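You operate a simulated robot arm through the tools that you are given. There is no shell and no other tool.

The job below is to be done with a simulated robot arm. You get a single attempt, and the scene is never put back.

TASK
Tidy up at the top of the workbench. At the end: the green holder is in the middle drawer of the workbench; the cream holder is in the top drawer of the workbench; whatever was shut is shut again. Leave all else as you found it, and nothing knocked over.

It is judged by the outcome, as a careful person would: the job done as asked, and still so three seconds after it is handed in. It fails if anything else is knocked over, pushed out of place, dropped, spilled or broken.

THE ROBOT
A 6-joint arm with a two-finger parallel gripper, fixed in place. Base frame: the origin is on the floor under the middle of its stand, x ahead of it, y to its left, z up. Lengths are in m, angles in degrees, forces in N, time in s.
With the tool pointing down near the work surface it reaches from about 0.3 to 0.66 m from the base axis. Its first joint turns from -115.0 to 115.0 degrees. Payload 3.43 kg.
The tool frame sits at the grasp point between the pads (the TCP): z along the fingers, y along the line on which they close. The tips reach 0.034 m beyond it. The gripper opens to 0.128 m. The fingers are 0.024 m wide and 0.012 m thick; the gripper's body (0.048 by 0.13 m) begins 0.096 m behind the TCP.
Orientation is that of the tool frame in the base frame, as a unit quaternion [x, y, z, w]. With the fingers straight down and closing along the base's y, the tool's x points along the base's -x, its y along +y and its z along -z.

THE INTERFACE
- The arm moves only by the tool play_rows. Its argument "increments" is a list of rows, each an object of numbers (a shift or turn left out is 0, a gripper value left out holds the last): "x", "y", "z": the shift along the tool's x, y, z in mm; "ax", "ay", "az": the turn, a rotation vector about the tool's x, y, z in degrees; "grip": the gripper command, from -1 (shut) to 1 (fully open), values between in proportion. In form: [{"x": .., "y": .., "z": .., "ax": .., "ay": .., "az": .., "grip": ..}, ...]. A call has 1 to 20 rows; each row is the pose to reach, as a shift and turn from the pose commanded when the call began, along the tool's axes at that moment. A row lasts 0.2 s, in which the tool goes at most 0.05 m and 8.6 degrees; a call with a longer step from one row to the next is refused whole, and so is a gripper value outside its range. A pose out of reach is approached as far as the arm can. The call stops where the force on the tool passes 40 N (or 10 N more than at its start, if that is more) or the arm is blocked; 0.2 s more then pass. The fingers move at their own pace (about 0.153 m/s each) and stop on an object; they squeeze with about 33 N. The grip force told is the motor's: it shows also when the fingers shut on nothing. Time passes only in rows, and 0.2 s behind the last, so rows that repeat a pose let the fingers close. The reply holds the time, the measured pose of the TCP, the force on the tool along the base axes, the opening and the grip force, in the units named above and with some noise, with the torque about the TCP (base axes, N m) and any sound that the robot's microphone picked up.
- Cameras (640 x 400 px; columns grow to the right, rows downward): "scene" is fixed at [0.2171, 0.6503, 1.4311]; the picture's right is [-0.91, -0.42, 0.00], its down [-0.28, 0.60, -0.75] and it looks along [0.31, -0.68, -0.67] (base axes); focal length 349 px, centre (320, 200). "wrist" rides on the gripper at [0.076, -0.011, -0.16] in the tool frame; the picture's right is [0.15, 0.99, 0.00], its down [-0.88, 0.13, -0.46] and it looks along [-0.45, 0.07, 0.89] (tool axes); focal length 234 px, centre (320, 200). There is no depth. A picture from a camera that has moved, and an enlarged one, comes with that camera's place and axes in the base frame and with its lens.
- get_image(camera): a new picture of that camera. It takes no simulated time.
- slide_trunk(by): slides the trunk up (or, below 0, down) by that many m; the arm rides with it, the base frame stays. It gives what a move gives, with no picture.
- enlarge(camera, box): a new picture of the part [left, top, right, bottom] of that camera's present view, enlarged. It takes no simulated time.
- job_done(): hands the job in; it is judged then, once.

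Places have to be worked out from the pictures, the camera data and where the tool is seen. Open the gripper and draw the arm clear of the work before you hand the job in, unless the task says otherwise.

The tools are called after "Emit:" by a JSON object that holds its "api" and its "payload". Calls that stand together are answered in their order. play_rows: Moves the arm, as the interface text tells. Its arguments: {"type":"object","properties":{"increments":{"type":"array","items":{"type":"object","properties":{"x":{"type":"number"},"y":{"type":"number"},"z":{"type":"number"},"ax":{"type":"number"},"ay":{"type":"number"},"az":{"type":"number"},"grip":{"type":"number"}}}}},"required":["increments"]} The other tools are called the same way: slide_trunk (by) moves the trunk up or down; get_image (camera) takes a picture; enlarge (camera, box) takes an enlarged picture of a part of a camera's view; job_done () hands the job in.

At the start:

```text
clock: 0.0
position: [0.4398, 0.0193, 1.1014]
tcp_rot: [0.0, 1.0, 0.0, 0.0]
contact_force: [-0.1, 0.0, -0.9]
wrist_torque: [-0.03, 0.02, -0.01]
gripper_width: 0.1279
grip_force: 0.1
trunk travel left (down, up): [-0.875, 0.115]
```

scene: 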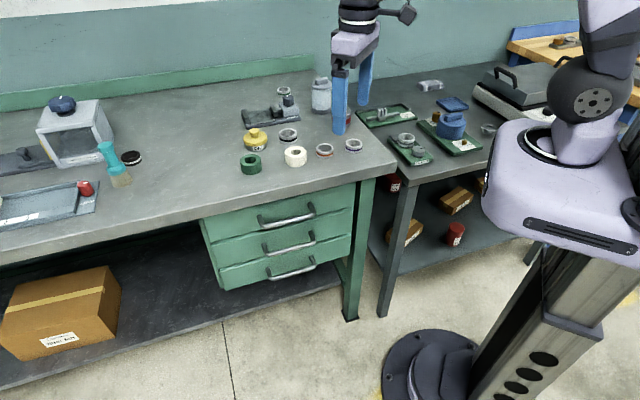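
wrist: 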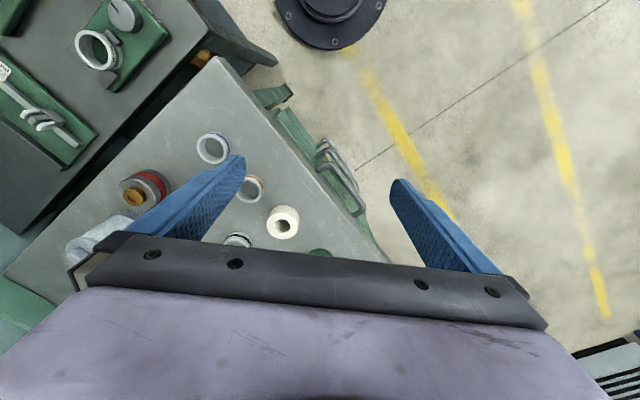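

The first pictures show a workbench with three green drawers and small ring-shaped holders on top. I'll enlarge the relevant areas to find the holders and drawer handles.

Emit:
{"api": "enlarge", "payload": {"camera": "scene", "box": [220, 70, 400, 182]}}

Emit:
{"api": "enlarge", "payload": {"camera": "scene", "box": [190, 170, 390, 295]}}

Emit:
{"api": "enlarge", "payload": {"camera": "wrist", "box": [100, 60, 420, 260]}}

```text
3.56 times, centred on (310, 126) of scene
camera zoom: at [0.2171, 0.6503, 1.4311], right [-0.91, -0.42, 0.0], down [-0.28, 0.6, -0.75], along [0.31, -0.68, -0.67], focal length 1240 px, centre (356, 463)
```

zoom: 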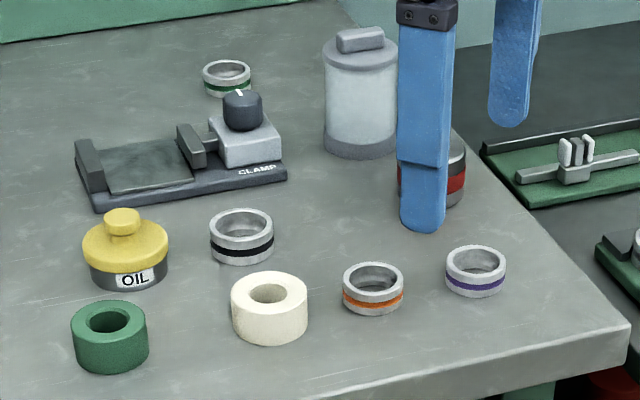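

```text
3.20 times, centred on (290, 232) of scene
camera zoom: at [0.2171, 0.6503, 1.4311], right [-0.91, -0.42, 0.0], down [-0.28, 0.6, -0.75], along [0.31, -0.68, -0.67], focal length 1116 px, centre (416, 96)
```

zoom: 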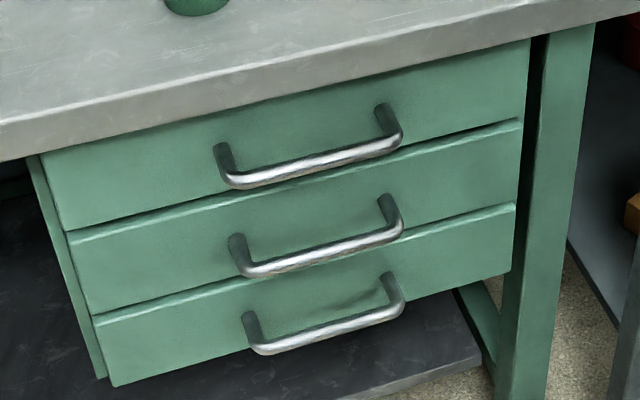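

```text
2.00 times, centred on (260, 160) of wrist
camera zoom: at [0.3635, 0.0088, 1.2615], right [-0.15, 0.99, 0.0], down [0.88, 0.13, 0.46], along [0.45, 0.07, -0.89], focal length 468 px, centre (440, 280)
```

zoom: 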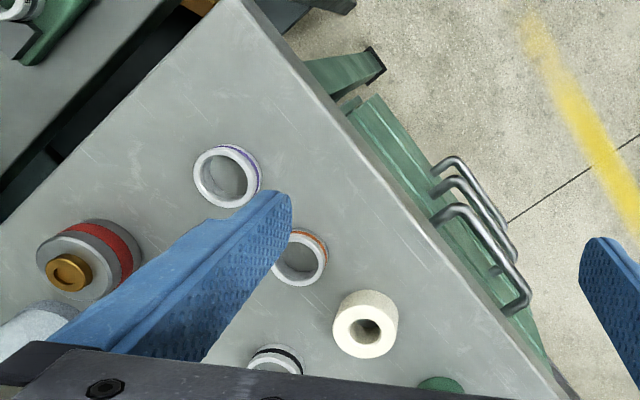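

The scene rays put the cream holder near (0.594, -0.019), the green one near (0.68, 0.06), and the table edge running at about 45° in the base frame. I'll turn the tool 45° and move it into the open space in front of the drawers, so I can look at the handles.

Emit:
{"api": "play_rows", "payload": {"increments": [{"x": 7.5, "y": 34, "az": -5.6}, {"x": 15, "y": 68, "az": -11.2}, {"x": 22.5, "y": 101, "az": -16.9}, {"x": 30, "y": 135, "az": -22.5}, {"x": 37.5, "y": 169, "az": -28.1}, {"x": 45, "y": 203, "az": -33.8}, {"x": 52.5, "y": 236, "az": -39.4}, {"x": 60, "y": 270, "az": -45}]}}

Emit:
{"api": "get_image", "payload": {"camera": "wrist"}}

Emit:
{"api": "get_image", "payload": {"camera": "scene"}}

```text
clock: 1.8
position: [0.3788, 0.2892, 1.1013]
tcp_rot: [-0.383, 0.924, -0.001, -0.001]
contact_force: [-0.1, 0.0, 0.2]
wrist_torque: [-0.04, 0.02, -0.03]
gripper_width: 0.128
grip_force: 0.0
trunk travel left (down, up): [-0.875, 0.115]
```

```text
taken
camera wrist: at [0.3326, 0.2281, 1.2614], right [-0.8, 0.59, 0.0], down [0.53, 0.72, 0.45], along [0.27, 0.36, -0.89], focal length 234 px, centre (320, 200)
```

wrist: 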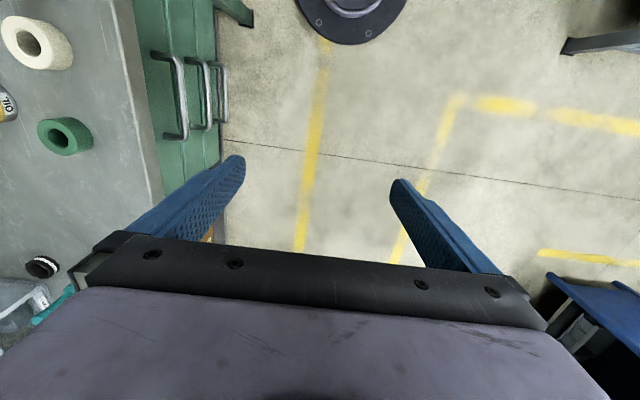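

```text
taken
```

scene: 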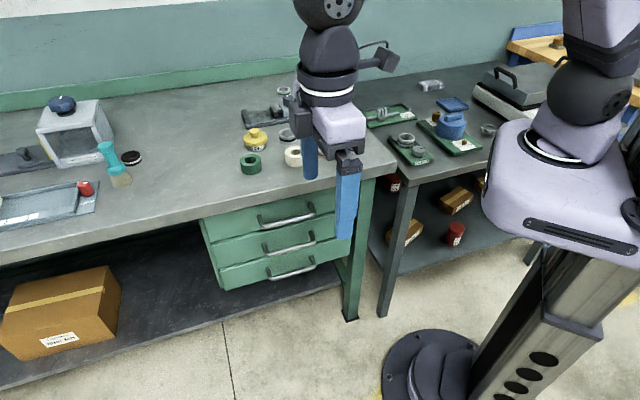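

The handles are now visible from above. I'll enlarge both views to work out the edge direction and handle positions.

Emit:
{"api": "enlarge", "payload": {"camera": "wrist", "box": [0, 0, 256, 160]}}

Emit:
{"api": "enlarge", "payload": {"camera": "wrist", "box": [112, 30, 240, 110]}}

Emit:
{"api": "enlarge", "payload": {"camera": "scene", "box": [224, 120, 320, 180]}}

```text
2.50 times, centred on (128, 80) of wrist
camera zoom: at [0.3326, 0.2281, 1.2614], right [-0.8, 0.59, 0.0], down [0.53, 0.72, 0.45], along [0.27, 0.36, -0.89], focal length 585 px, centre (800, 500)
```

zoom: 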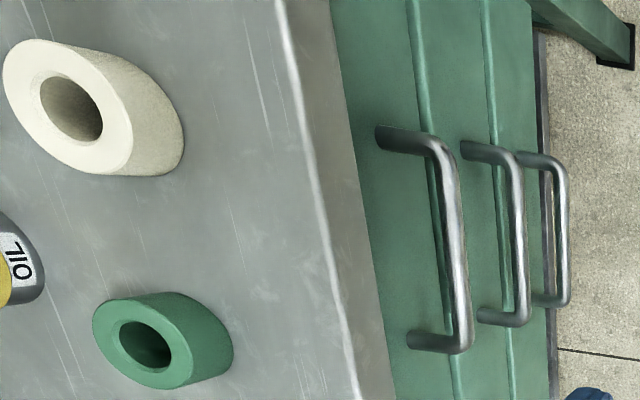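

```text
5.00 times, centred on (176, 70) of wrist
camera zoom: at [0.3326, 0.2281, 1.2614], right [-0.8, 0.59, 0.0], down [0.53, 0.72, 0.45], along [0.27, 0.36, -0.89], focal length 1171 px, centre (1040, 850)
```

zoom: 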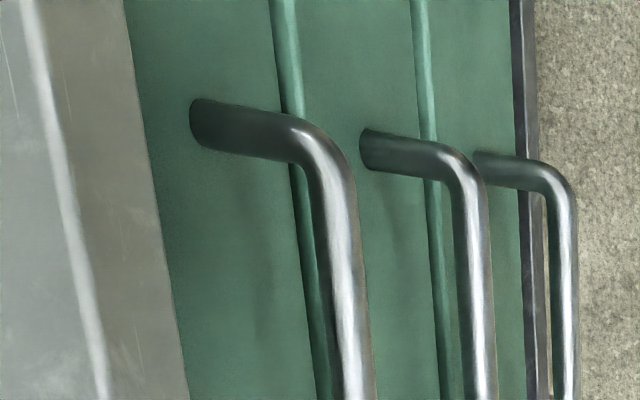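

```text
6.67 times, centred on (272, 150) of scene
camera zoom: at [0.2171, 0.6503, 1.4311], right [-0.91, -0.42, 0.0], down [-0.28, 0.6, -0.75], along [0.31, -0.68, -0.67], focal length 2326 px, centre (640, 533)
```

zoom: 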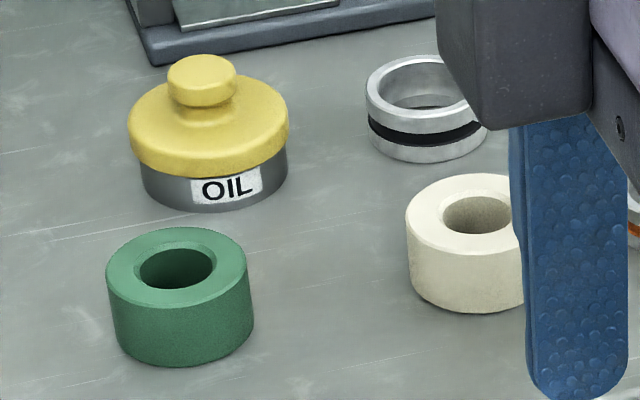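

Triangulating the two views gives these values, using n = the outward normal (-0.707, 0.707) and e = the edge direction (0.707, 0.707):

| Feature | Position |
|---|---|
| Table top | z ≈ 0.89 |
| Table edge | n = -0.343 |
| Lip bottom | z ≈ 0.854 |
| Top handle bar centre | (0.561, 0.098, 0.783) |
| Middle handle bar | z ≈ 0.669 |
| Bar standoff from drawer face | ≈ 4 cm |

Next I'll pitch the tool to horizontal, pointing at the drawers, in free air.

Emit:
{"api": "play_rows", "payload": {"increments": [{"ax": 7.5, "grip": 0.0}, {"ax": 15}, {"ax": 22.5}, {"ax": 30}, {"ax": 37.5}, {"ax": 45}, {"ax": 52.5}, {"ax": 60}, {"ax": 67.5}, {"ax": 75}, {"ax": 82.5}, {"ax": 90}]}}

Emit:
{"api": "get_image", "payload": {"camera": "scene"}}

Emit:
{"api": "get_image", "payload": {"camera": "wrist"}}

```text
clock: 4.4
position: [0.3801, 0.2896, 1.1021]
tcp_rot: [0.271, -0.653, 0.654, -0.271]
contact_force: [0.1, 0.0, 0.4]
wrist_torque: [-0.03, 0.01, -0.02]
gripper_width: 0.0639
grip_force: 0.1
trunk travel left (down, up): [-0.875, 0.115]
```

```text
taken
```

scene: 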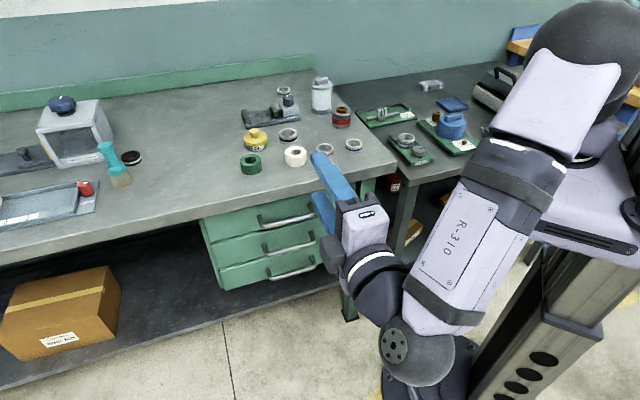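

```text
taken
camera wrist: at [0.2132, 0.3504, 1.1125], right [-0.1, -0.11, -0.99], down [0.3, 0.94, -0.13], along [0.95, -0.31, -0.06], focal length 234 px, centre (320, 200)
```

wrist: 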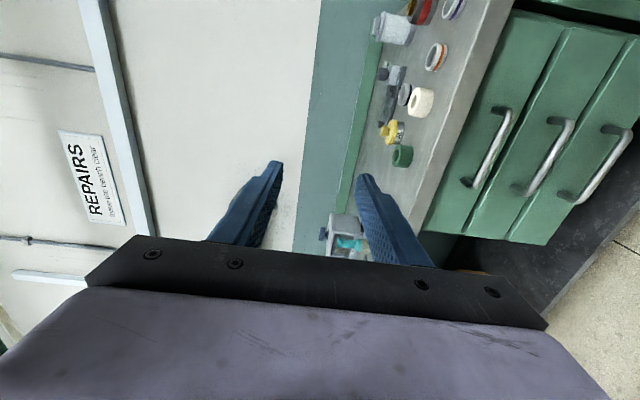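

The horizontal pose is reached cleanly. The tool sits about 0.28 m in front of the table edge, so I'll lower the trunk 0.319 m to bring the TCP level with the top handle.

Emit:
{"api": "slide_trunk", "payload": {"by": -0.319}}

Emit:
{"api": "get_image", "payload": {"camera": "scene"}}

Emit:
{"api": "get_image", "payload": {"camera": "wrist"}}

```text
clock: 7.6
position: [0.3794, 0.2901, 0.7823]
tcp_rot: [0.271, -0.653, 0.654, -0.271]
contact_force: [0.3, 0.4, 0.9]
wrist_torque: [-0.01, 0.0, 0.02]
gripper_width: 0.0639
grip_force: 0.1
trunk travel left (down, up): [-0.556, 0.434]
```

```text
taken
```

scene: 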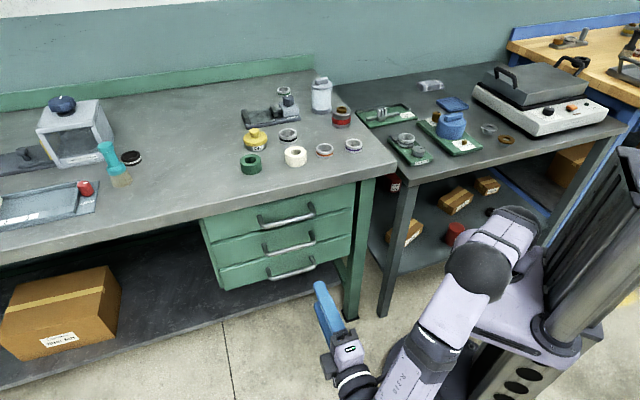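

```text
taken
camera wrist: at [0.2132, 0.35, 0.7939], right [-0.1, -0.1, -0.99], down [0.3, 0.94, -0.13], along [0.95, -0.31, -0.07], focal length 234 px, centre (320, 200)
```

wrist: 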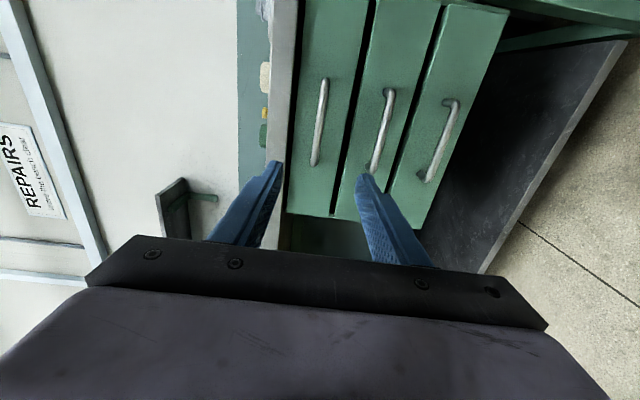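

The wrist view shows the top handle bar centred vertically between the fingers, about 11 mm along tool +x. I'll advance part of the way and check again.

Emit:
{"api": "play_rows", "payload": {"increments": [{"x": 2, "z": 38}, {"x": 4, "z": 76}, {"x": 6, "z": 114}, {"x": 8, "z": 152}, {"x": 10, "z": 190}]}}

Emit:
{"api": "get_image", "payload": {"camera": "wrist"}}

Emit:
{"api": "get_image", "payload": {"camera": "scene"}}

```text
clock: 8.8
position: [0.5125, 0.1509, 0.7815]
tcp_rot: [0.27, -0.653, 0.653, -0.271]
contact_force: [-0.1, 1.6, 0.2]
wrist_torque: [0.01, -0.02, 0.01]
gripper_width: 0.064
grip_force: 0.1
trunk travel left (down, up): [-0.556, 0.434]
```

```text
taken
camera wrist: at [0.3442, 0.2103, 0.7939], right [-0.1, -0.1, -0.99], down [0.3, 0.94, -0.13], along [0.95, -0.31, -0.07], focal length 234 px, centre (320, 200)
```

wrist: 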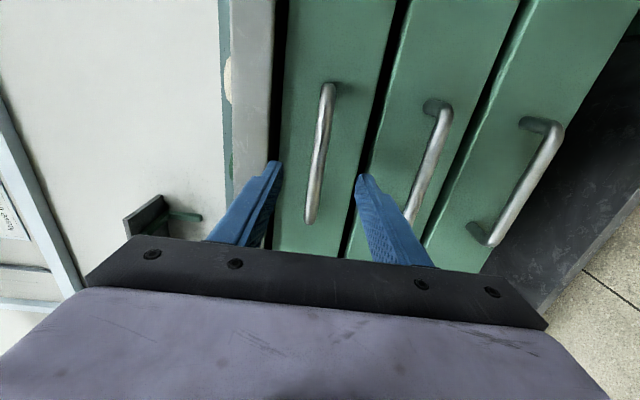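

```text
taken
```

scene: 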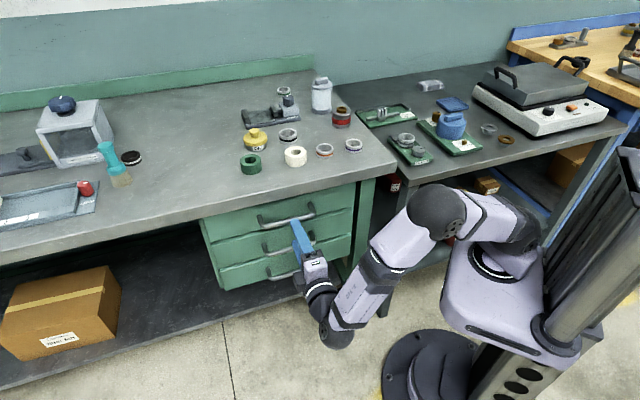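

The bar is still centred between the fingers, within 2 mm. I'll advance the last 61 mm so the fingertips pass either side of the bar, then close.

Emit:
{"api": "play_rows", "payload": {"increments": [{"x": 2, "z": 20}, {"x": 4, "z": 40}, {"x": 6, "z": 61}, {"x": 6, "z": 61}]}}

Emit:
{"api": "get_image", "payload": {"camera": "wrist"}}

```text
clock: 9.8
position: [0.5476, 0.1001, 0.7822]
tcp_rot: [0.27, -0.653, 0.654, -0.27]
contact_force: [-0.9, 0.3, -0.3]
wrist_torque: [-0.01, 0.03, 0.02]
gripper_width: 0.0643
grip_force: 0.2
trunk travel left (down, up): [-0.556, 0.434]
```

```text
taken
camera wrist: at [0.3812, 0.1601, 0.7937], right [-0.1, -0.1, -0.99], down [0.3, 0.94, -0.13], along [0.95, -0.31, -0.07], focal length 234 px, centre (320, 200)
```

wrist: 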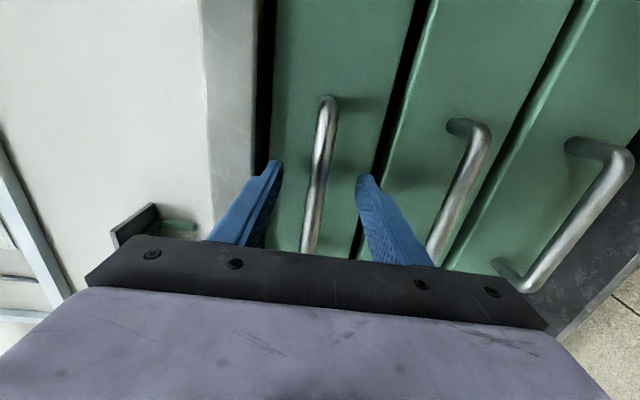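

TCP is at n = -0.316 with the bar between the fingers and no contact force. Closing on the bar.

Emit:
{"api": "play_rows", "payload": {"increments": [{"grip": -1}, {"grip": -1}, {"grip": -1}, {"grip": -1}]}}

Emit:
{"api": "get_image", "payload": {"camera": "wrist"}}

```text
clock: 10.8
position: [0.5465, 0.1013, 0.7846]
tcp_rot: [0.269, -0.653, 0.654, -0.272]
contact_force: [3.5, 1.3, 15.7]
wrist_torque: [-0.26, 0.05, -0.82]
gripper_width: 0.0147
grip_force: 44.9
trunk travel left (down, up): [-0.556, 0.434]
```

```text
taken
camera wrist: at [0.3807, 0.1607, 0.7951], right [-0.1, -0.1, -0.99], down [0.3, 0.94, -0.13], along [0.95, -0.31, -0.06], focal length 234 px, centre (320, 200)
```

wrist: 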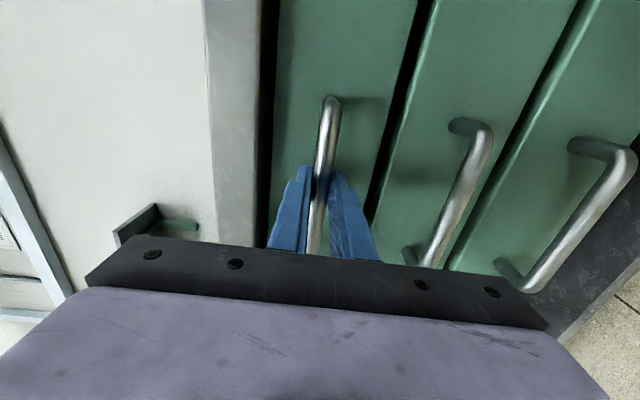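

The bar is gripped at 14.7 mm wide. The arm is being pushed up about 2.4 mm, so I'll correct for that and pull slowly straight out along the normal.

Emit:
{"api": "play_rows", "payload": {"increments": [{"y": -2.4, "z": 0}, {"y": -2.4, "z": -10}, {"y": -2.4, "z": -20}, {"y": -2.4, "z": -30}, {"y": -2.4, "z": -40}]}}

Emit:
{"api": "get_image", "payload": {"camera": "scene"}}

```text
clock: 12.0
position: [0.5154, 0.1311, 0.7846]
tcp_rot: [0.272, -0.652, 0.653, -0.272]
contact_force: [8.8, 10.4, 7.3]
wrist_torque: [-0.03, -0.1, -0.56]
gripper_width: 0.0149
grip_force: 44.8
trunk travel left (down, up): [-0.556, 0.434]
```

```text
taken
```

scene: 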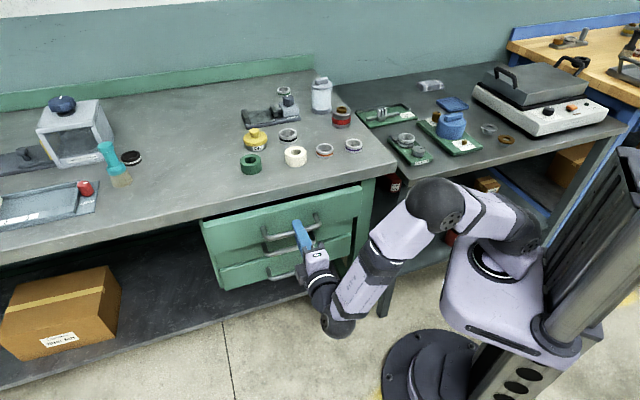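

The drawer is sliding, with about 14 N of sideways load along +e. I'll keep pulling and add a small shift toward +e to relieve it.

Emit:
{"api": "play_rows", "payload": {"increments": [{"x": -1.5, "z": -10}, {"x": -2, "z": -20}, {"x": -2.5, "z": -30}, {"x": -3, "z": -40}]}}

```text
clock: 13.0
position: [0.49, 0.1585, 0.7854]
tcp_rot: [0.27, -0.654, 0.654, -0.268]
contact_force: [-6.2, -4.3, -4.6]
wrist_torque: [0.21, -0.14, 0.24]
gripper_width: 0.0145
grip_force: 45.0
trunk travel left (down, up): [-0.556, 0.434]
```

The side load has reversed to about -7 N, so it was a fixed offset of roughly 2 mm rather than drift. I'll centre it and keep pulling, with the drawer about 82 mm open so far.

Emit:
{"api": "play_rows", "payload": {"increments": [{"x": 1, "z": -12}, {"x": 1, "z": -24}, {"x": 1, "z": -36}, {"x": 1, "z": -48}, {"x": 1, "z": -60}, {"x": 1, "z": -72}, {"x": 1, "z": -84}, {"x": 1, "z": -96}]}}

Emit:
{"api": "get_image", "payload": {"camera": "scene"}}

Emit:
{"api": "get_image", "payload": {"camera": "wrist"}}

```text
clock: 14.8
position: [0.422, 0.2271, 0.7841]
tcp_rot: [-0.269, 0.654, -0.653, 0.27]
contact_force: [-10.6, -8.0, -4.5]
wrist_torque: [-0.11, 0.13, -1.33]
gripper_width: 0.0147
grip_force: 44.7
trunk travel left (down, up): [-0.556, 0.434]
```

```text
taken
```

scene: 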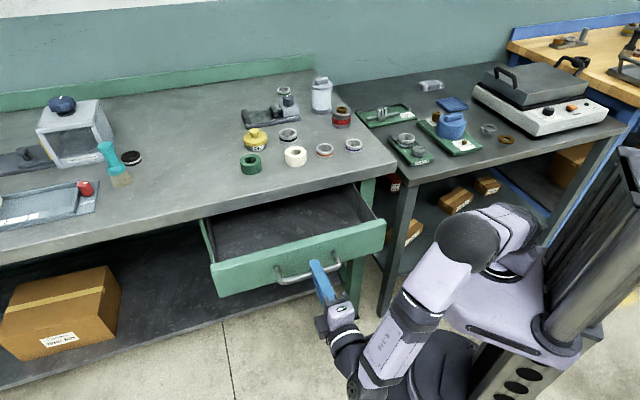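

```text
taken
camera wrist: at [0.2546, 0.2874, 0.796], right [-0.1, -0.1, -0.99], down [0.3, 0.94, -0.13], along [0.95, -0.31, -0.07], focal length 234 px, centre (320, 200)
```

wrist: 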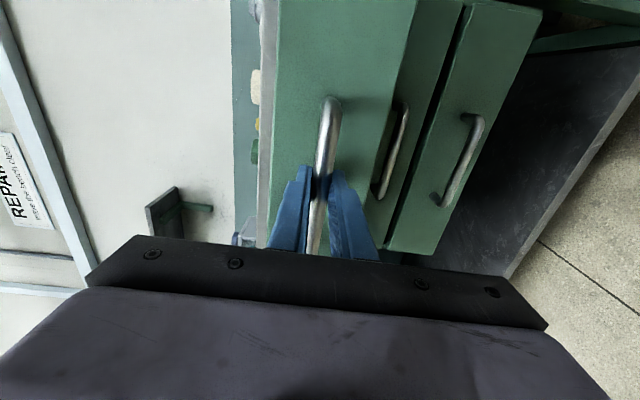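

The drawer is about 178 mm open and empty. I'll pull another 40 mm for placing clearance and ease the side load.

Emit:
{"api": "play_rows", "payload": {"increments": [{"x": 1.5, "z": -10}, {"x": 1.8, "z": -20}, {"x": 1.8, "z": -30}, {"x": 1.8, "z": -40}]}}

Emit:
{"api": "enlarge", "payload": {"camera": "scene", "box": [180, 160, 420, 310]}}

```text
clock: 15.8
position: [0.3939, 0.2547, 0.7841]
tcp_rot: [0.27, -0.653, 0.653, -0.272]
contact_force: [-1.2, -2.6, 1.3]
wrist_torque: [-0.03, 0.03, 0.22]
gripper_width: 0.0145
grip_force: 44.7
trunk travel left (down, up): [-0.556, 0.434]
```

```text
2.67 times, centred on (300, 235) of scene
camera zoom: at [0.2171, 0.6503, 1.4311], right [-0.91, -0.42, 0.0], down [-0.28, 0.6, -0.75], along [0.31, -0.68, -0.67], focal length 930 px, centre (373, 107)
```

zoom: 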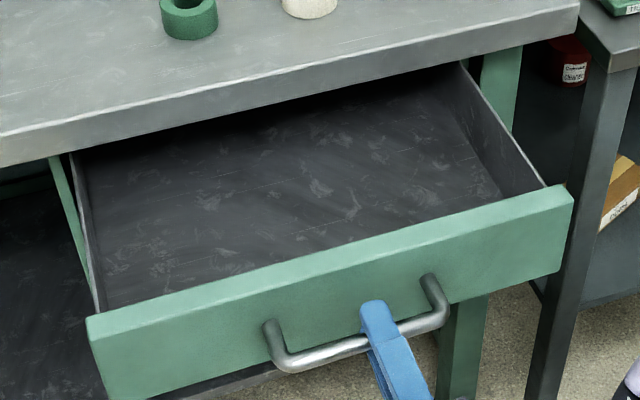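

The drawer is now about 218 mm open with forces near zero. I'll release the handle and back straight away from it.

Emit:
{"api": "play_rows", "payload": {"increments": [{"grip": 0.0}, {"grip": 0.0}, {"grip": 0.0}, {"z": -30}, {"z": -65}, {"z": -100}]}}

Emit:
{"api": "get_image", "payload": {"camera": "scene"}}

```text
clock: 17.2
position: [0.3242, 0.3231, 0.7829]
tcp_rot: [0.27, -0.653, 0.654, -0.271]
contact_force: [-0.3, 0.6, -0.1]
wrist_torque: [-0.01, -0.05, 0.0]
gripper_width: 0.064
grip_force: 0.0
trunk travel left (down, up): [-0.556, 0.434]
```

```text
taken
```

scene: 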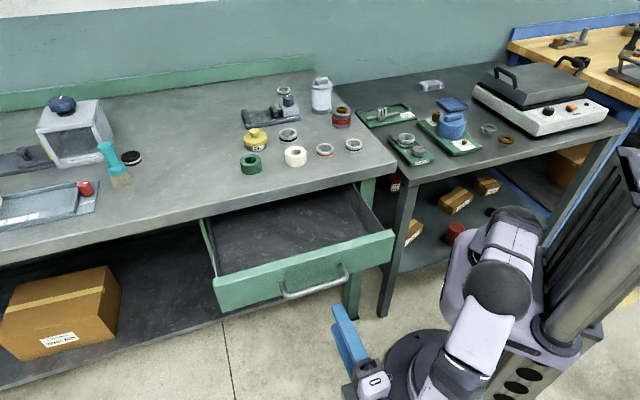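

The drawer stays open and the gripper is clear. I'll raise the trunk back up.

Emit:
{"api": "slide_trunk", "payload": {"by": 0.32}}

```text
clock: 20.3
position: [0.3251, 0.3229, 1.102]
tcp_rot: [-0.271, 0.654, -0.653, 0.271]
contact_force: [-0.5, 1.0, 0.3]
wrist_torque: [0.0, 0.02, 0.0]
gripper_width: 0.064
grip_force: 0.0
trunk travel left (down, up): [-0.876, 0.114]
```

Now I'll pitch the tool back to pointing straight down.

Emit:
{"api": "play_rows", "payload": {"increments": [{"ax": -7.5, "grip": 0.4}, {"ax": -15}, {"ax": -22.5}, {"ax": -30}, {"ax": -37.5}, {"ax": -45}, {"ax": -52.5}, {"ax": -60}, {"ax": -67.5}, {"ax": -75}, {"ax": -82.5}, {"ax": -90}]}}

```text
clock: 22.9
position: [0.326, 0.3216, 1.1028]
tcp_rot: [-0.383, 0.924, 0.0, 0.001]
contact_force: [-0.2, 0.3, -0.5]
wrist_torque: [-0.02, 0.03, -0.02]
gripper_width: 0.0894
grip_force: 0.0
trunk travel left (down, up): [-0.876, 0.114]
```

The tool is pointing down again with the fingers closing along the table normal. I'll carry it at z = 1.10 to above the cream holder.

Emit:
{"api": "play_rows", "payload": {"increments": [{"x": 5, "y": -43}, {"x": 10, "y": -86}, {"x": 15, "y": -129}, {"x": 20, "y": -172}, {"x": 25, "y": -215}, {"x": 30, "y": -258}, {"x": 35, "y": -301}, {"x": 40, "y": -344}, {"x": 45, "y": -388}, {"x": 49.5, "y": -431}, {"x": 49.5, "y": -431}]}}

Emit:
{"api": "get_image", "payload": {"camera": "wrist"}}

Emit:
{"api": "get_image", "payload": {"camera": "scene"}}

```text
clock: 25.3
position: [0.5941, -0.0191, 1.1034]
tcp_rot: [-0.382, 0.924, 0.0, 0.0]
contact_force: [-0.5, -0.7, 0.5]
wrist_torque: [-0.02, 0.0, 0.04]
gripper_width: 0.0894
grip_force: 0.1
trunk travel left (down, up): [-0.876, 0.114]
```

```text
taken
camera wrist: at [0.5484, -0.08, 1.2642], right [-0.8, 0.6, 0.0], down [0.53, 0.71, 0.46], along [0.27, 0.37, -0.89], focal length 234 px, centre (320, 200)
```

wrist: 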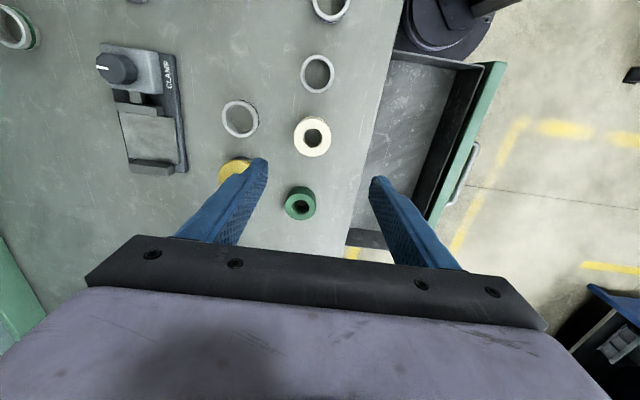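

```text
taken
```

scene: 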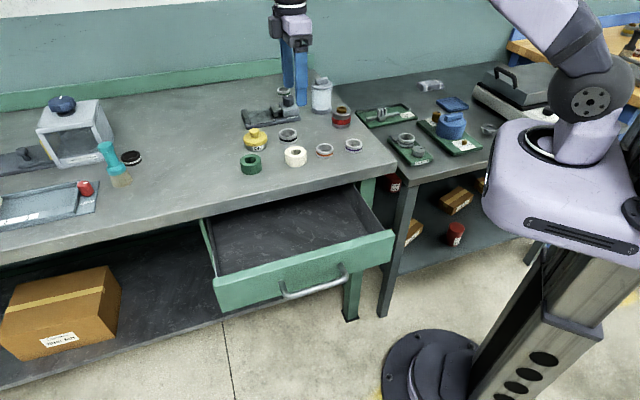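

The cream holder is nearly under the TCP. I'll enlarge the view for an exact offset.

Emit:
{"api": "enlarge", "payload": {"camera": "wrist", "box": [240, 100, 400, 200]}}

```text
4.00 times, centred on (320, 150) of wrist
camera zoom: at [0.5484, -0.08, 1.2642], right [-0.8, 0.6, 0.0], down [0.53, 0.71, 0.46], along [0.27, 0.37, -0.89], focal length 937 px, centre (320, 400)
```

zoom: 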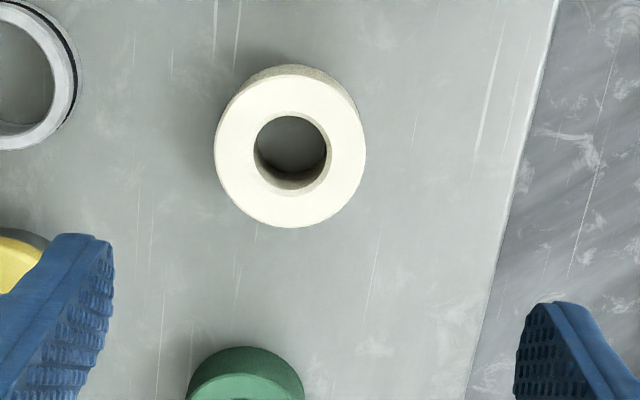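

The holder reads about 10 mm off along tool -y. I'll shift part of that and go down to a safe height above it, then check again.

Emit:
{"api": "play_rows", "payload": {"increments": [{"y": -2, "z": 30}, {"y": -5, "z": 60}, {"y": -8, "z": 90}, {"y": -8, "z": 110}, {"y": -8, "z": 110}]}}

Emit:
{"api": "get_image", "payload": {"camera": "wrist"}}

Emit:
{"api": "enlarge", "payload": {"camera": "scene", "box": [224, 90, 384, 190]}}

```text
clock: 26.5
position: [0.6003, -0.0236, 0.9921]
tcp_rot: [-0.382, 0.924, -0.001, 0.0]
contact_force: [-0.3, -0.2, 0.7]
wrist_torque: [0.02, 0.0, 0.02]
gripper_width: 0.0896
grip_force: 0.1
trunk travel left (down, up): [-0.876, 0.114]
```

```text
taken
camera wrist: at [0.5542, -0.0849, 1.1522], right [-0.8, 0.6, 0.0], down [0.53, 0.71, 0.46], along [0.27, 0.37, -0.89], focal length 234 px, centre (320, 200)
```

wrist: 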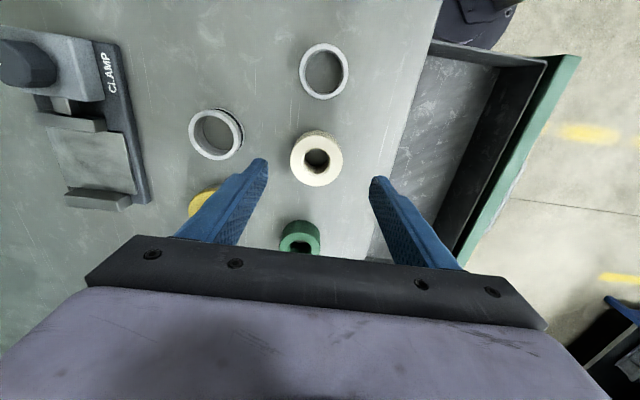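

```text
4.00 times, centred on (304, 140) of scene
camera zoom: at [0.2171, 0.6503, 1.4311], right [-0.91, -0.42, 0.0], down [-0.28, 0.6, -0.75], along [0.31, -0.68, -0.67], focal length 1395 px, centre (384, 440)
```

zoom: 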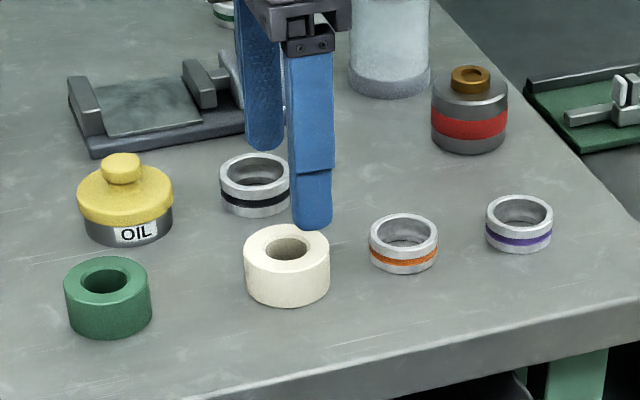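

The holder is now within 3 mm of centre under the gripper. I'll correct x +2 and y -2.5, and descend until the tips are roughly 10 mm above the table.

Emit:
{"api": "play_rows", "payload": {"increments": [{"x": 2, "y": -2.5, "z": 10}, {"x": 2, "y": -2.5, "z": 25}, {"x": 2, "y": -2.5, "z": 40}, {"x": 2, "y": -2.5, "z": 55}, {"x": 2, "y": -2.5, "z": 57}]}}

Emit:
{"api": "get_image", "payload": {"camera": "wrist"}}

Emit:
{"api": "enlarge", "payload": {"camera": "scene", "box": [256, 110, 352, 170]}}

```text
clock: 27.7
position: [0.6003, -0.0266, 0.937]
tcp_rot: [-0.383, 0.924, 0.0, 0.001]
contact_force: [0.7, 0.6, 0.1]
wrist_torque: [0.0, -0.02, -0.03]
gripper_width: 0.0895
grip_force: 0.0
trunk travel left (down, up): [-0.876, 0.114]
```

```text
taken
camera wrist: at [0.5552, -0.0877, 1.0958], right [-0.8, 0.6, 0.0], down [0.53, 0.71, 0.46], along [0.27, 0.37, -0.89], focal length 234 px, centre (320, 200)
```

wrist: 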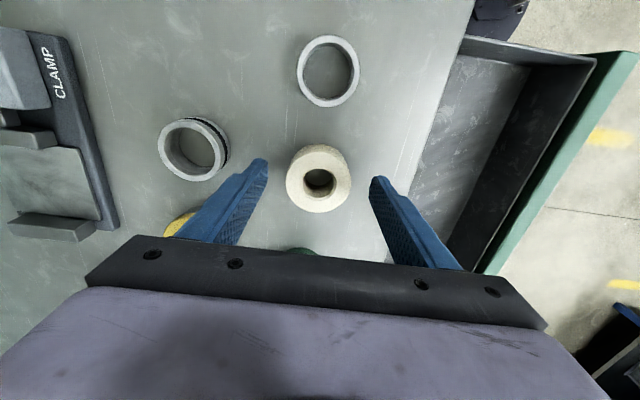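

```text
6.67 times, centred on (304, 140) of scene
camera zoom: at [0.2171, 0.6503, 1.4311], right [-0.91, -0.42, 0.0], down [-0.28, 0.6, -0.75], along [0.31, -0.68, -0.67], focal length 2326 px, centre (427, 600)
```

zoom: 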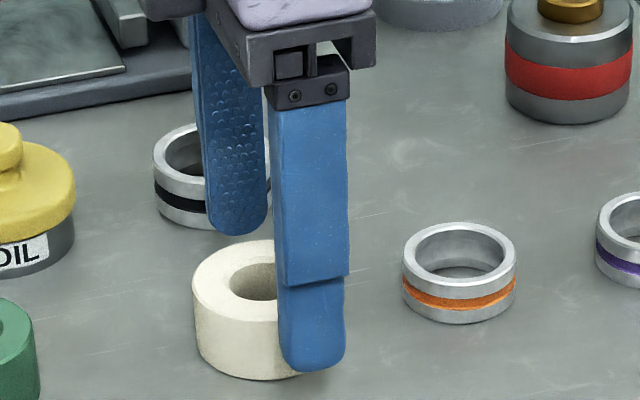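

The holder sits centred between the fingers and nothing is touching. I'll lower another 5 mm and close on it.

Emit:
{"api": "play_rows", "payload": {"increments": [{"z": 5}, {"z": 5}, {"z": 5, "grip": -1}, {"z": 5, "grip": -1}, {"z": 5, "grip": -1}, {"z": 5, "grip": -1}]}}

Emit:
{"api": "get_image", "payload": {"camera": "wrist"}}

```text
clock: 29.1
position: [0.601, -0.0262, 0.931]
tcp_rot: [-0.383, 0.924, 0.0, 0.0]
contact_force: [0.8, 0.3, -0.1]
wrist_torque: [-0.01, 0.01, -0.01]
gripper_width: 0.0557
grip_force: 32.3
trunk travel left (down, up): [-0.876, 0.114]
```

```text
taken
camera wrist: at [0.5545, -0.0874, 1.0921], right [-0.8, 0.6, 0.0], down [0.53, 0.71, 0.46], along [0.27, 0.37, -0.89], focal length 234 px, centre (320, 200)
```

wrist: 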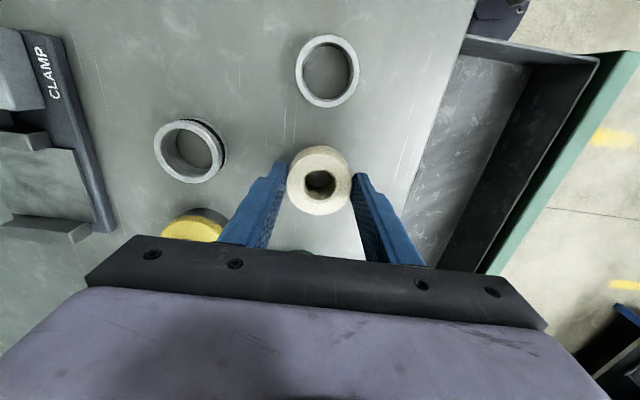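

The cream holder is held at 55.7 mm wide. I'll lift it 120 mm and check the grip.

Emit:
{"api": "play_rows", "payload": {"increments": [{"z": -10}, {"z": -30}, {"z": -60}, {"z": -90}, {"z": -120}]}}

Emit:
{"api": "get_image", "payload": {"camera": "wrist"}}

Emit:
{"api": "get_image", "payload": {"camera": "scene"}}

```text
clock: 30.3
position: [0.6004, -0.0284, 1.0529]
tcp_rot: [-0.383, 0.924, 0.0, 0.001]
contact_force: [-0.5, -0.5, -1.2]
wrist_torque: [-0.01, 0.0, 0.01]
gripper_width: 0.0556
grip_force: 32.6
trunk travel left (down, up): [-0.876, 0.114]
```

```text
taken
camera wrist: at [0.555, -0.0887, 1.2129], right [-0.8, 0.6, 0.0], down [0.53, 0.71, 0.46], along [0.27, 0.37, -0.89], focal length 234 px, centre (320, 200)
```

wrist: 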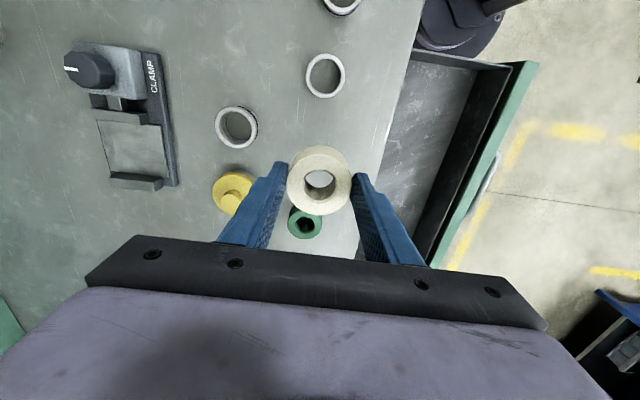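

```text
taken
```

scene: 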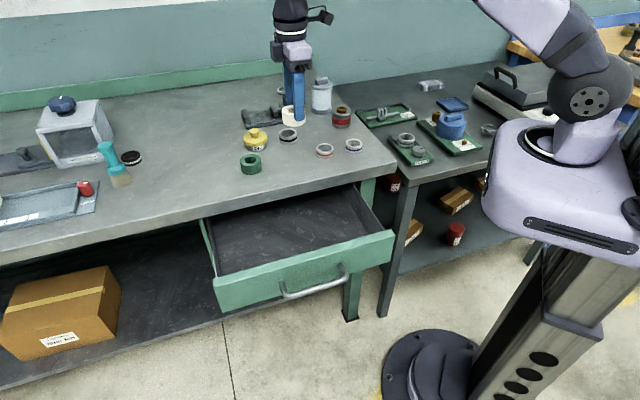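

The holder is held securely. I'll carry it to above the open drawer, aiming for about (0.500, 0.154).

Emit:
{"api": "play_rows", "payload": {"increments": [{"x": -9, "y": 33}, {"x": -18, "y": 67}, {"x": -28, "y": 100}, {"x": -37, "y": 134}, {"x": -46, "y": 167}, {"x": -56, "y": 200}, {"x": -56, "y": 200}]}}

Emit:
{"api": "get_image", "payload": {"camera": "wrist"}}

Emit:
{"api": "get_image", "payload": {"camera": "scene"}}

```text
clock: 31.9
position: [0.5007, 0.1565, 1.0486]
tcp_rot: [-0.382, 0.924, 0.0, 0.0]
contact_force: [-0.5, -0.2, -0.8]
wrist_torque: [0.02, 0.04, 0.01]
gripper_width: 0.0556
grip_force: 33.4
trunk travel left (down, up): [-0.876, 0.114]
```

```text
taken
camera wrist: at [0.4551, 0.0959, 1.2095], right [-0.8, 0.6, 0.0], down [0.53, 0.71, 0.46], along [0.27, 0.37, -0.89], focal length 234 px, centre (320, 200)
```

wrist: 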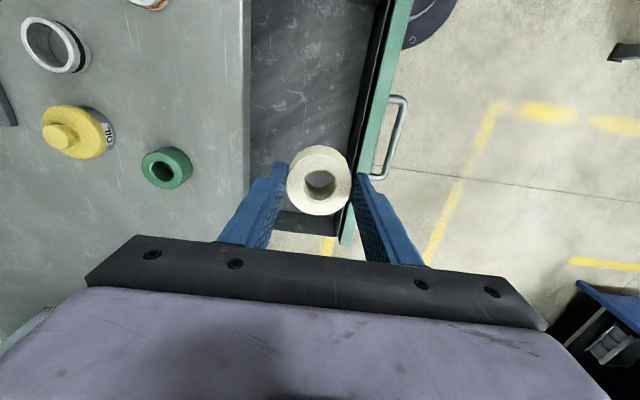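

```text
taken
```

scene: 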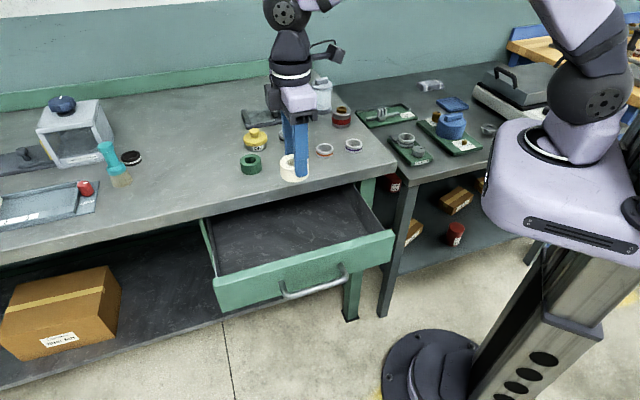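

The holder is over the middle of the open drawer at n ≈ -0.243, with the table edge and front panel about 0.10 m and 0.07 m away. I'll lower it with the trunk to about 45 mm above the estimated drawer floor.

Emit:
{"api": "slide_trunk", "payload": {"by": -0.215}}

Emit:
{"api": "get_image", "payload": {"camera": "wrist"}}

Emit:
{"api": "enlarge", "payload": {"camera": "scene", "box": [180, 120, 420, 270]}}

```text
clock: 34.2
position: [0.5002, 0.1572, 0.8347]
tcp_rot: [-0.383, 0.924, 0.0, 0.001]
contact_force: [0.5, -1.4, -1.3]
wrist_torque: [0.01, -0.02, -0.02]
gripper_width: 0.0558
grip_force: 32.7
trunk travel left (down, up): [-0.661, 0.329]
```

```text
taken
camera wrist: at [0.4551, 0.0961, 0.9946], right [-0.8, 0.6, 0.0], down [0.53, 0.71, 0.46], along [0.27, 0.37, -0.89], focal length 234 px, centre (320, 200)
```

wrist: 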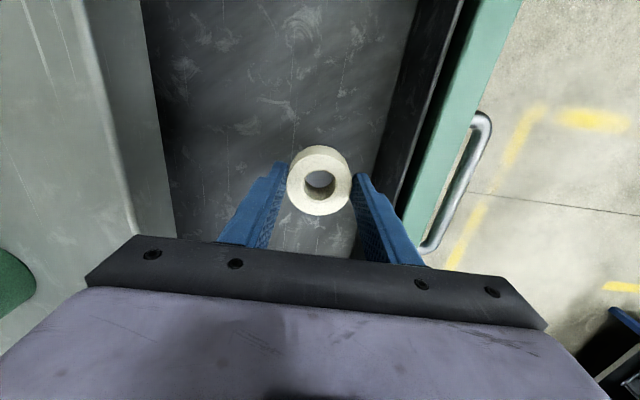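

```text
2.67 times, centred on (300, 195) of scene
camera zoom: at [0.2171, 0.6503, 1.4311], right [-0.91, -0.42, 0.0], down [-0.28, 0.6, -0.75], along [0.31, -0.68, -0.67], focal length 930 px, centre (373, 213)
```

zoom: 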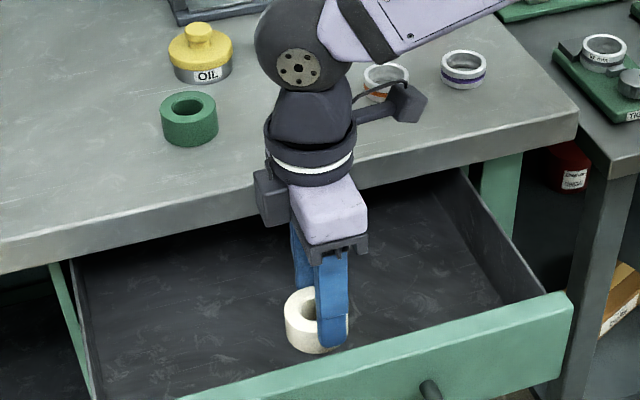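

The holder is well inside the drawer opening with clearance all around. I'll lower it in small steps and watch the vertical force.

Emit:
{"api": "play_rows", "payload": {"increments": [{"z": 10}, {"z": 20}, {"z": 28}, {"z": 32}]}}

```text
clock: 35.2
position: [0.5015, 0.1559, 0.8029]
tcp_rot: [-0.382, 0.924, 0.0, 0.0]
contact_force: [0.2, 0.9, -1.3]
wrist_torque: [-0.01, 0.02, 0.02]
gripper_width: 0.0555
grip_force: 32.5
trunk travel left (down, up): [-0.661, 0.329]
```

No contact yet at TCP z = 0.803. I'll continue in 2 mm steps.

Emit:
{"api": "play_rows", "payload": {"increments": [{"z": 2}, {"z": 4}, {"z": 6}, {"z": 8}]}}

Emit:
{"api": "enlarge", "payload": {"camera": "scene", "box": [252, 190, 348, 250]}}

```text
clock: 36.2
position: [0.5017, 0.1569, 0.7941]
tcp_rot: [-0.382, 0.924, 0.0, 0.0]
contact_force: [-0.5, 0.3, -0.1]
wrist_torque: [0.0, 0.0, 0.0]
gripper_width: 0.0558
grip_force: 32.7
trunk travel left (down, up): [-0.661, 0.329]
```

```text
6.67 times, centred on (300, 220) of scene
camera zoom: at [0.2171, 0.6503, 1.4311], right [-0.91, -0.42, 0.0], down [-0.28, 0.6, -0.75], along [0.31, -0.68, -0.67], focal length 2326 px, centre (453, 67)
```

zoom: 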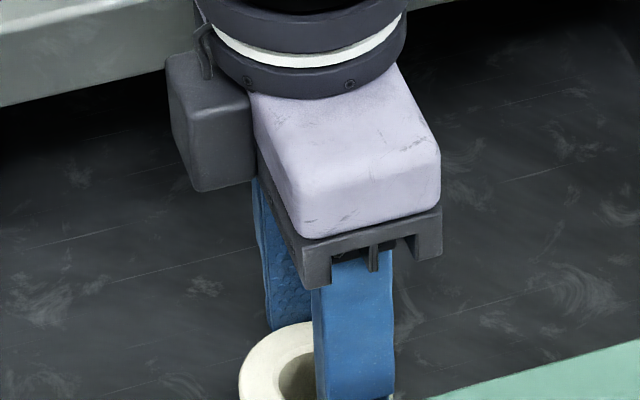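

The force is near zero, so it may be just touching. I'll go on in 1.5 mm steps.

Emit:
{"api": "play_rows", "payload": {"increments": [{"z": 1.5}, {"z": 3}, {"z": 4.5}, {"z": 4.5}]}}

```text
clock: 37.2
position: [0.5, 0.1564, 0.7922]
tcp_rot: [-0.382, 0.924, 0.0, 0.003]
contact_force: [-2.2, -1.4, 24.0]
wrist_torque: [-0.27, 0.46, 0.03]
gripper_width: 0.056
grip_force: 32.7
trunk travel left (down, up): [-0.661, 0.329]
```

Contact at TCP z = 0.792, so the drawer floor is at about 0.751 with 24 N pressing. I'll back off 3 mm to ease the load, then open the fingers.

Emit:
{"api": "play_rows", "payload": {"increments": [{"z": -1.5}, {"z": -3}, {"z": -3, "grip": 0.17}, {"z": -3, "grip": 0.17}, {"z": -3, "grip": 0.17}]}}

Emit:
{"api": "get_image", "payload": {"camera": "wrist"}}

```text
clock: 38.4
position: [0.5014, 0.1579, 0.7929]
tcp_rot: [-0.382, 0.924, 0.0, 0.0]
contact_force: [-0.5, -0.1, 0.5]
wrist_torque: [0.0, -0.03, -0.01]
gripper_width: 0.075
grip_force: 0.0
trunk travel left (down, up): [-0.661, 0.329]
```

```text
taken
camera wrist: at [0.4553, 0.0966, 0.9525], right [-0.8, 0.6, 0.0], down [0.53, 0.71, 0.46], along [0.27, 0.37, -0.89], focal length 234 px, centre (320, 200)
```

wrist: 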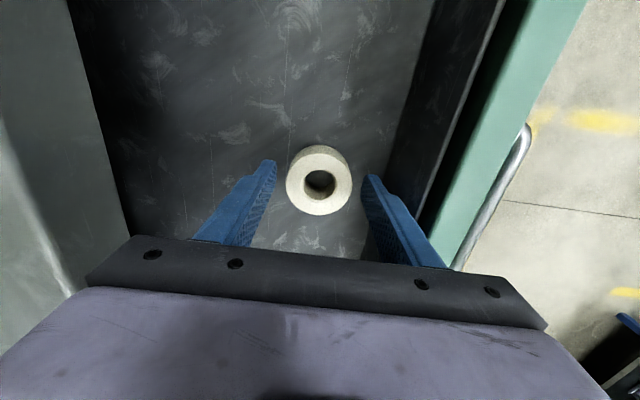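

The cream holder is sitting flat in the top drawer and released. I'll raise the trunk straight up out of the drawer.

Emit:
{"api": "slide_trunk", "payload": {"by": 0.31}}

Emit:
{"api": "get_image", "payload": {"camera": "scene"}}

```text
clock: 41.5
position: [0.5012, 0.1576, 1.1023]
tcp_rot: [-0.383, 0.924, 0.0, 0.0]
contact_force: [0.2, 0.2, -0.2]
wrist_torque: [0.02, 0.01, -0.02]
gripper_width: 0.075
grip_force: 0.1
trunk travel left (down, up): [-0.971, 0.019]
```

```text
taken
```

scene: 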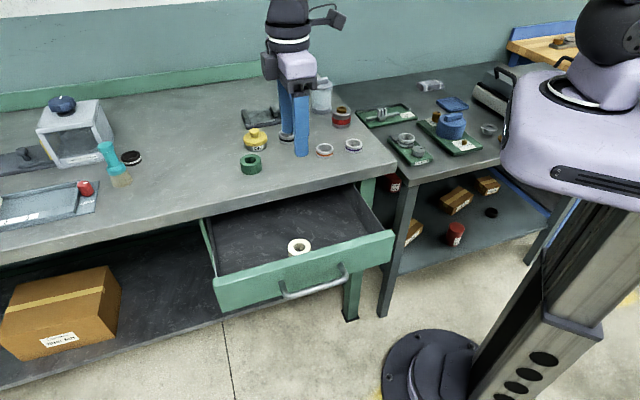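

The cream holder is visible in the drawer. I'll move out to the approach point in front of the drawers while pitching the tool to horizontal again.

Emit:
{"api": "play_rows", "payload": {"increments": [{"x": 0.7, "y": 20, "ax": 7.5, "grip": 0.0}, {"x": 1.3, "y": 40, "ax": 15}, {"x": 2, "y": 61, "ax": 22.5}, {"x": 2.7, "y": 81, "ax": 30}, {"x": 3.3, "y": 101, "ax": 37.5}, {"x": 4, "y": 121, "ax": 45}, {"x": 4.7, "y": 141, "ax": 52.5}, {"x": 5.3, "y": 162, "ax": 60}, {"x": 6, "y": 182, "ax": 67.5}, {"x": 6.7, "y": 202, "ax": 75}, {"x": 7.3, "y": 222, "ax": 82.5}, {"x": 8, "y": 242, "ax": 90}]}}

```text
clock: 44.1
position: [0.3229, 0.3236, 1.1038]
tcp_rot: [0.27, -0.652, 0.655, -0.271]
contact_force: [0.1, 1.0, 0.7]
wrist_torque: [0.02, 0.01, 0.0]
gripper_width: 0.0638
grip_force: 0.0
trunk travel left (down, up): [-0.971, 0.019]
```

The pose matches the earlier retreat point. I'll lower to handle height, z = 0.785.

Emit:
{"api": "slide_trunk", "payload": {"by": -0.319}}

Emit:
{"api": "get_image", "payload": {"camera": "wrist"}}

```text
clock: 47.3
position: [0.3243, 0.3242, 0.7842]
tcp_rot: [0.271, -0.653, 0.653, -0.271]
contact_force: [-0.4, -0.9, 0.1]
wrist_torque: [0.01, 0.0, 0.0]
gripper_width: 0.064
grip_force: 0.0
trunk travel left (down, up): [-0.652, 0.338]
```

```text
taken
camera wrist: at [0.1567, 0.3837, 0.7962], right [-0.1, -0.1, -0.99], down [0.3, 0.94, -0.13], along [0.95, -0.31, -0.07], focal length 234 px, centre (320, 200)
```

wrist: 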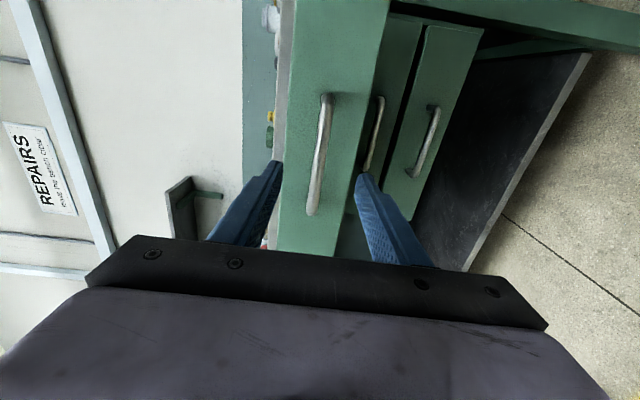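

The handle sits between the fingers as before. I'll advance 98 mm and close on the bar.

Emit:
{"api": "play_rows", "payload": {"increments": [{"z": 30}, {"z": 60}, {"z": 85}, {"z": 98}, {"z": 98}, {"z": 98, "grip": -1}, {"z": 98, "grip": -1}, {"z": 98, "grip": -1}]}}

Emit:
{"api": "get_image", "payload": {"camera": "wrist"}}

```text
clock: 49.1
position: [0.3921, 0.2535, 0.7843]
tcp_rot: [-0.27, 0.654, -0.653, 0.271]
contact_force: [0.5, -0.8, 1.9]
wrist_torque: [0.0, 0.02, 0.1]
gripper_width: 0.0146
grip_force: 44.9
trunk travel left (down, up): [-0.652, 0.338]
```

```text
taken
camera wrist: at [0.2252, 0.3143, 0.7959], right [-0.1, -0.1, -0.99], down [0.3, 0.94, -0.13], along [0.95, -0.31, -0.07], focal length 234 px, centre (320, 200)
```

wrist: 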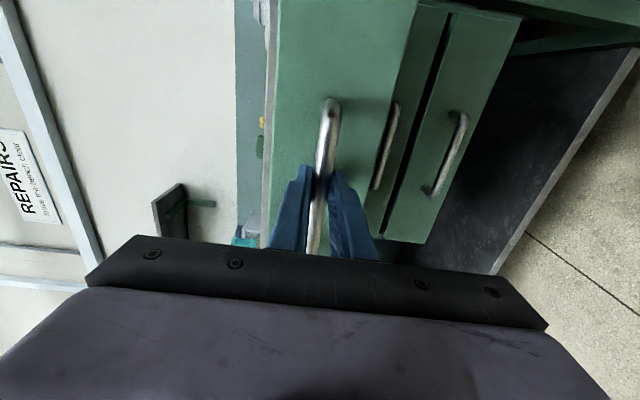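

The bar is gripped with almost no residual force. I'll push the drawer in slowly and straight, 200 mm of the roughly 218 mm.

Emit:
{"api": "play_rows", "payload": {"increments": [{"z": 6}, {"z": 16}, {"z": 28}, {"z": 40}, {"z": 52}, {"z": 64}, {"z": 76}, {"z": 88}, {"z": 100}, {"z": 112}, {"z": 124}, {"z": 136}, {"z": 148}, {"z": 160}, {"z": 172}, {"z": 182}, {"z": 192}, {"z": 200}]}}

Emit:
{"api": "get_image", "payload": {"camera": "scene"}}

```text
clock: 52.9
position: [0.5344, 0.1122, 0.7854]
tcp_rot: [-0.269, 0.655, -0.653, 0.269]
contact_force: [-8.4, -9.1, -9.1]
wrist_torque: [0.0, 0.19, -0.13]
gripper_width: 0.0145
grip_force: 44.8
trunk travel left (down, up): [-0.652, 0.338]
```

```text
taken
```

scene: 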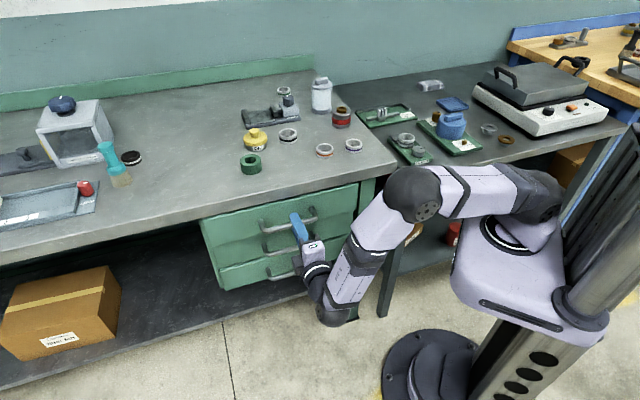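

About 16 mm remains. I'll finish with small steps and ease the side load, until the drawer stops.

Emit:
{"api": "play_rows", "payload": {"increments": [{"x": 1.5, "y": 1, "z": 4}, {"x": 1.5, "y": 1, "z": 8}, {"x": 1.5, "y": 1, "z": 12}, {"x": 1.5, "y": 1, "z": 15}, {"x": 1.5, "y": 1, "z": 17}]}}

```text
clock: 54.1
position: [0.546, 0.1009, 0.7845]
tcp_rot: [-0.27, 0.653, -0.653, 0.271]
contact_force: [1.8, -0.5, 2.4]
wrist_torque: [-0.09, 0.03, -1.38]
gripper_width: 0.0148
grip_force: 44.5
trunk travel left (down, up): [-0.652, 0.338]
```

The TCP is back at n = -0.3147, the original closed grip position. I'll press a few millimetres more to confirm the drawer is on its stop.

Emit:
{"api": "play_rows", "payload": {"increments": [{"z": 1.5}, {"z": 3}, {"z": 4}]}}

```text
clock: 54.9
position: [0.5462, 0.0997, 0.7837]
tcp_rot: [0.271, -0.652, 0.654, -0.271]
contact_force: [-10.3, 11.8, 2.9]
wrist_torque: [-0.01, -0.04, -1.06]
gripper_width: 0.0145
grip_force: 45.0
trunk travel left (down, up): [-0.652, 0.338]
```

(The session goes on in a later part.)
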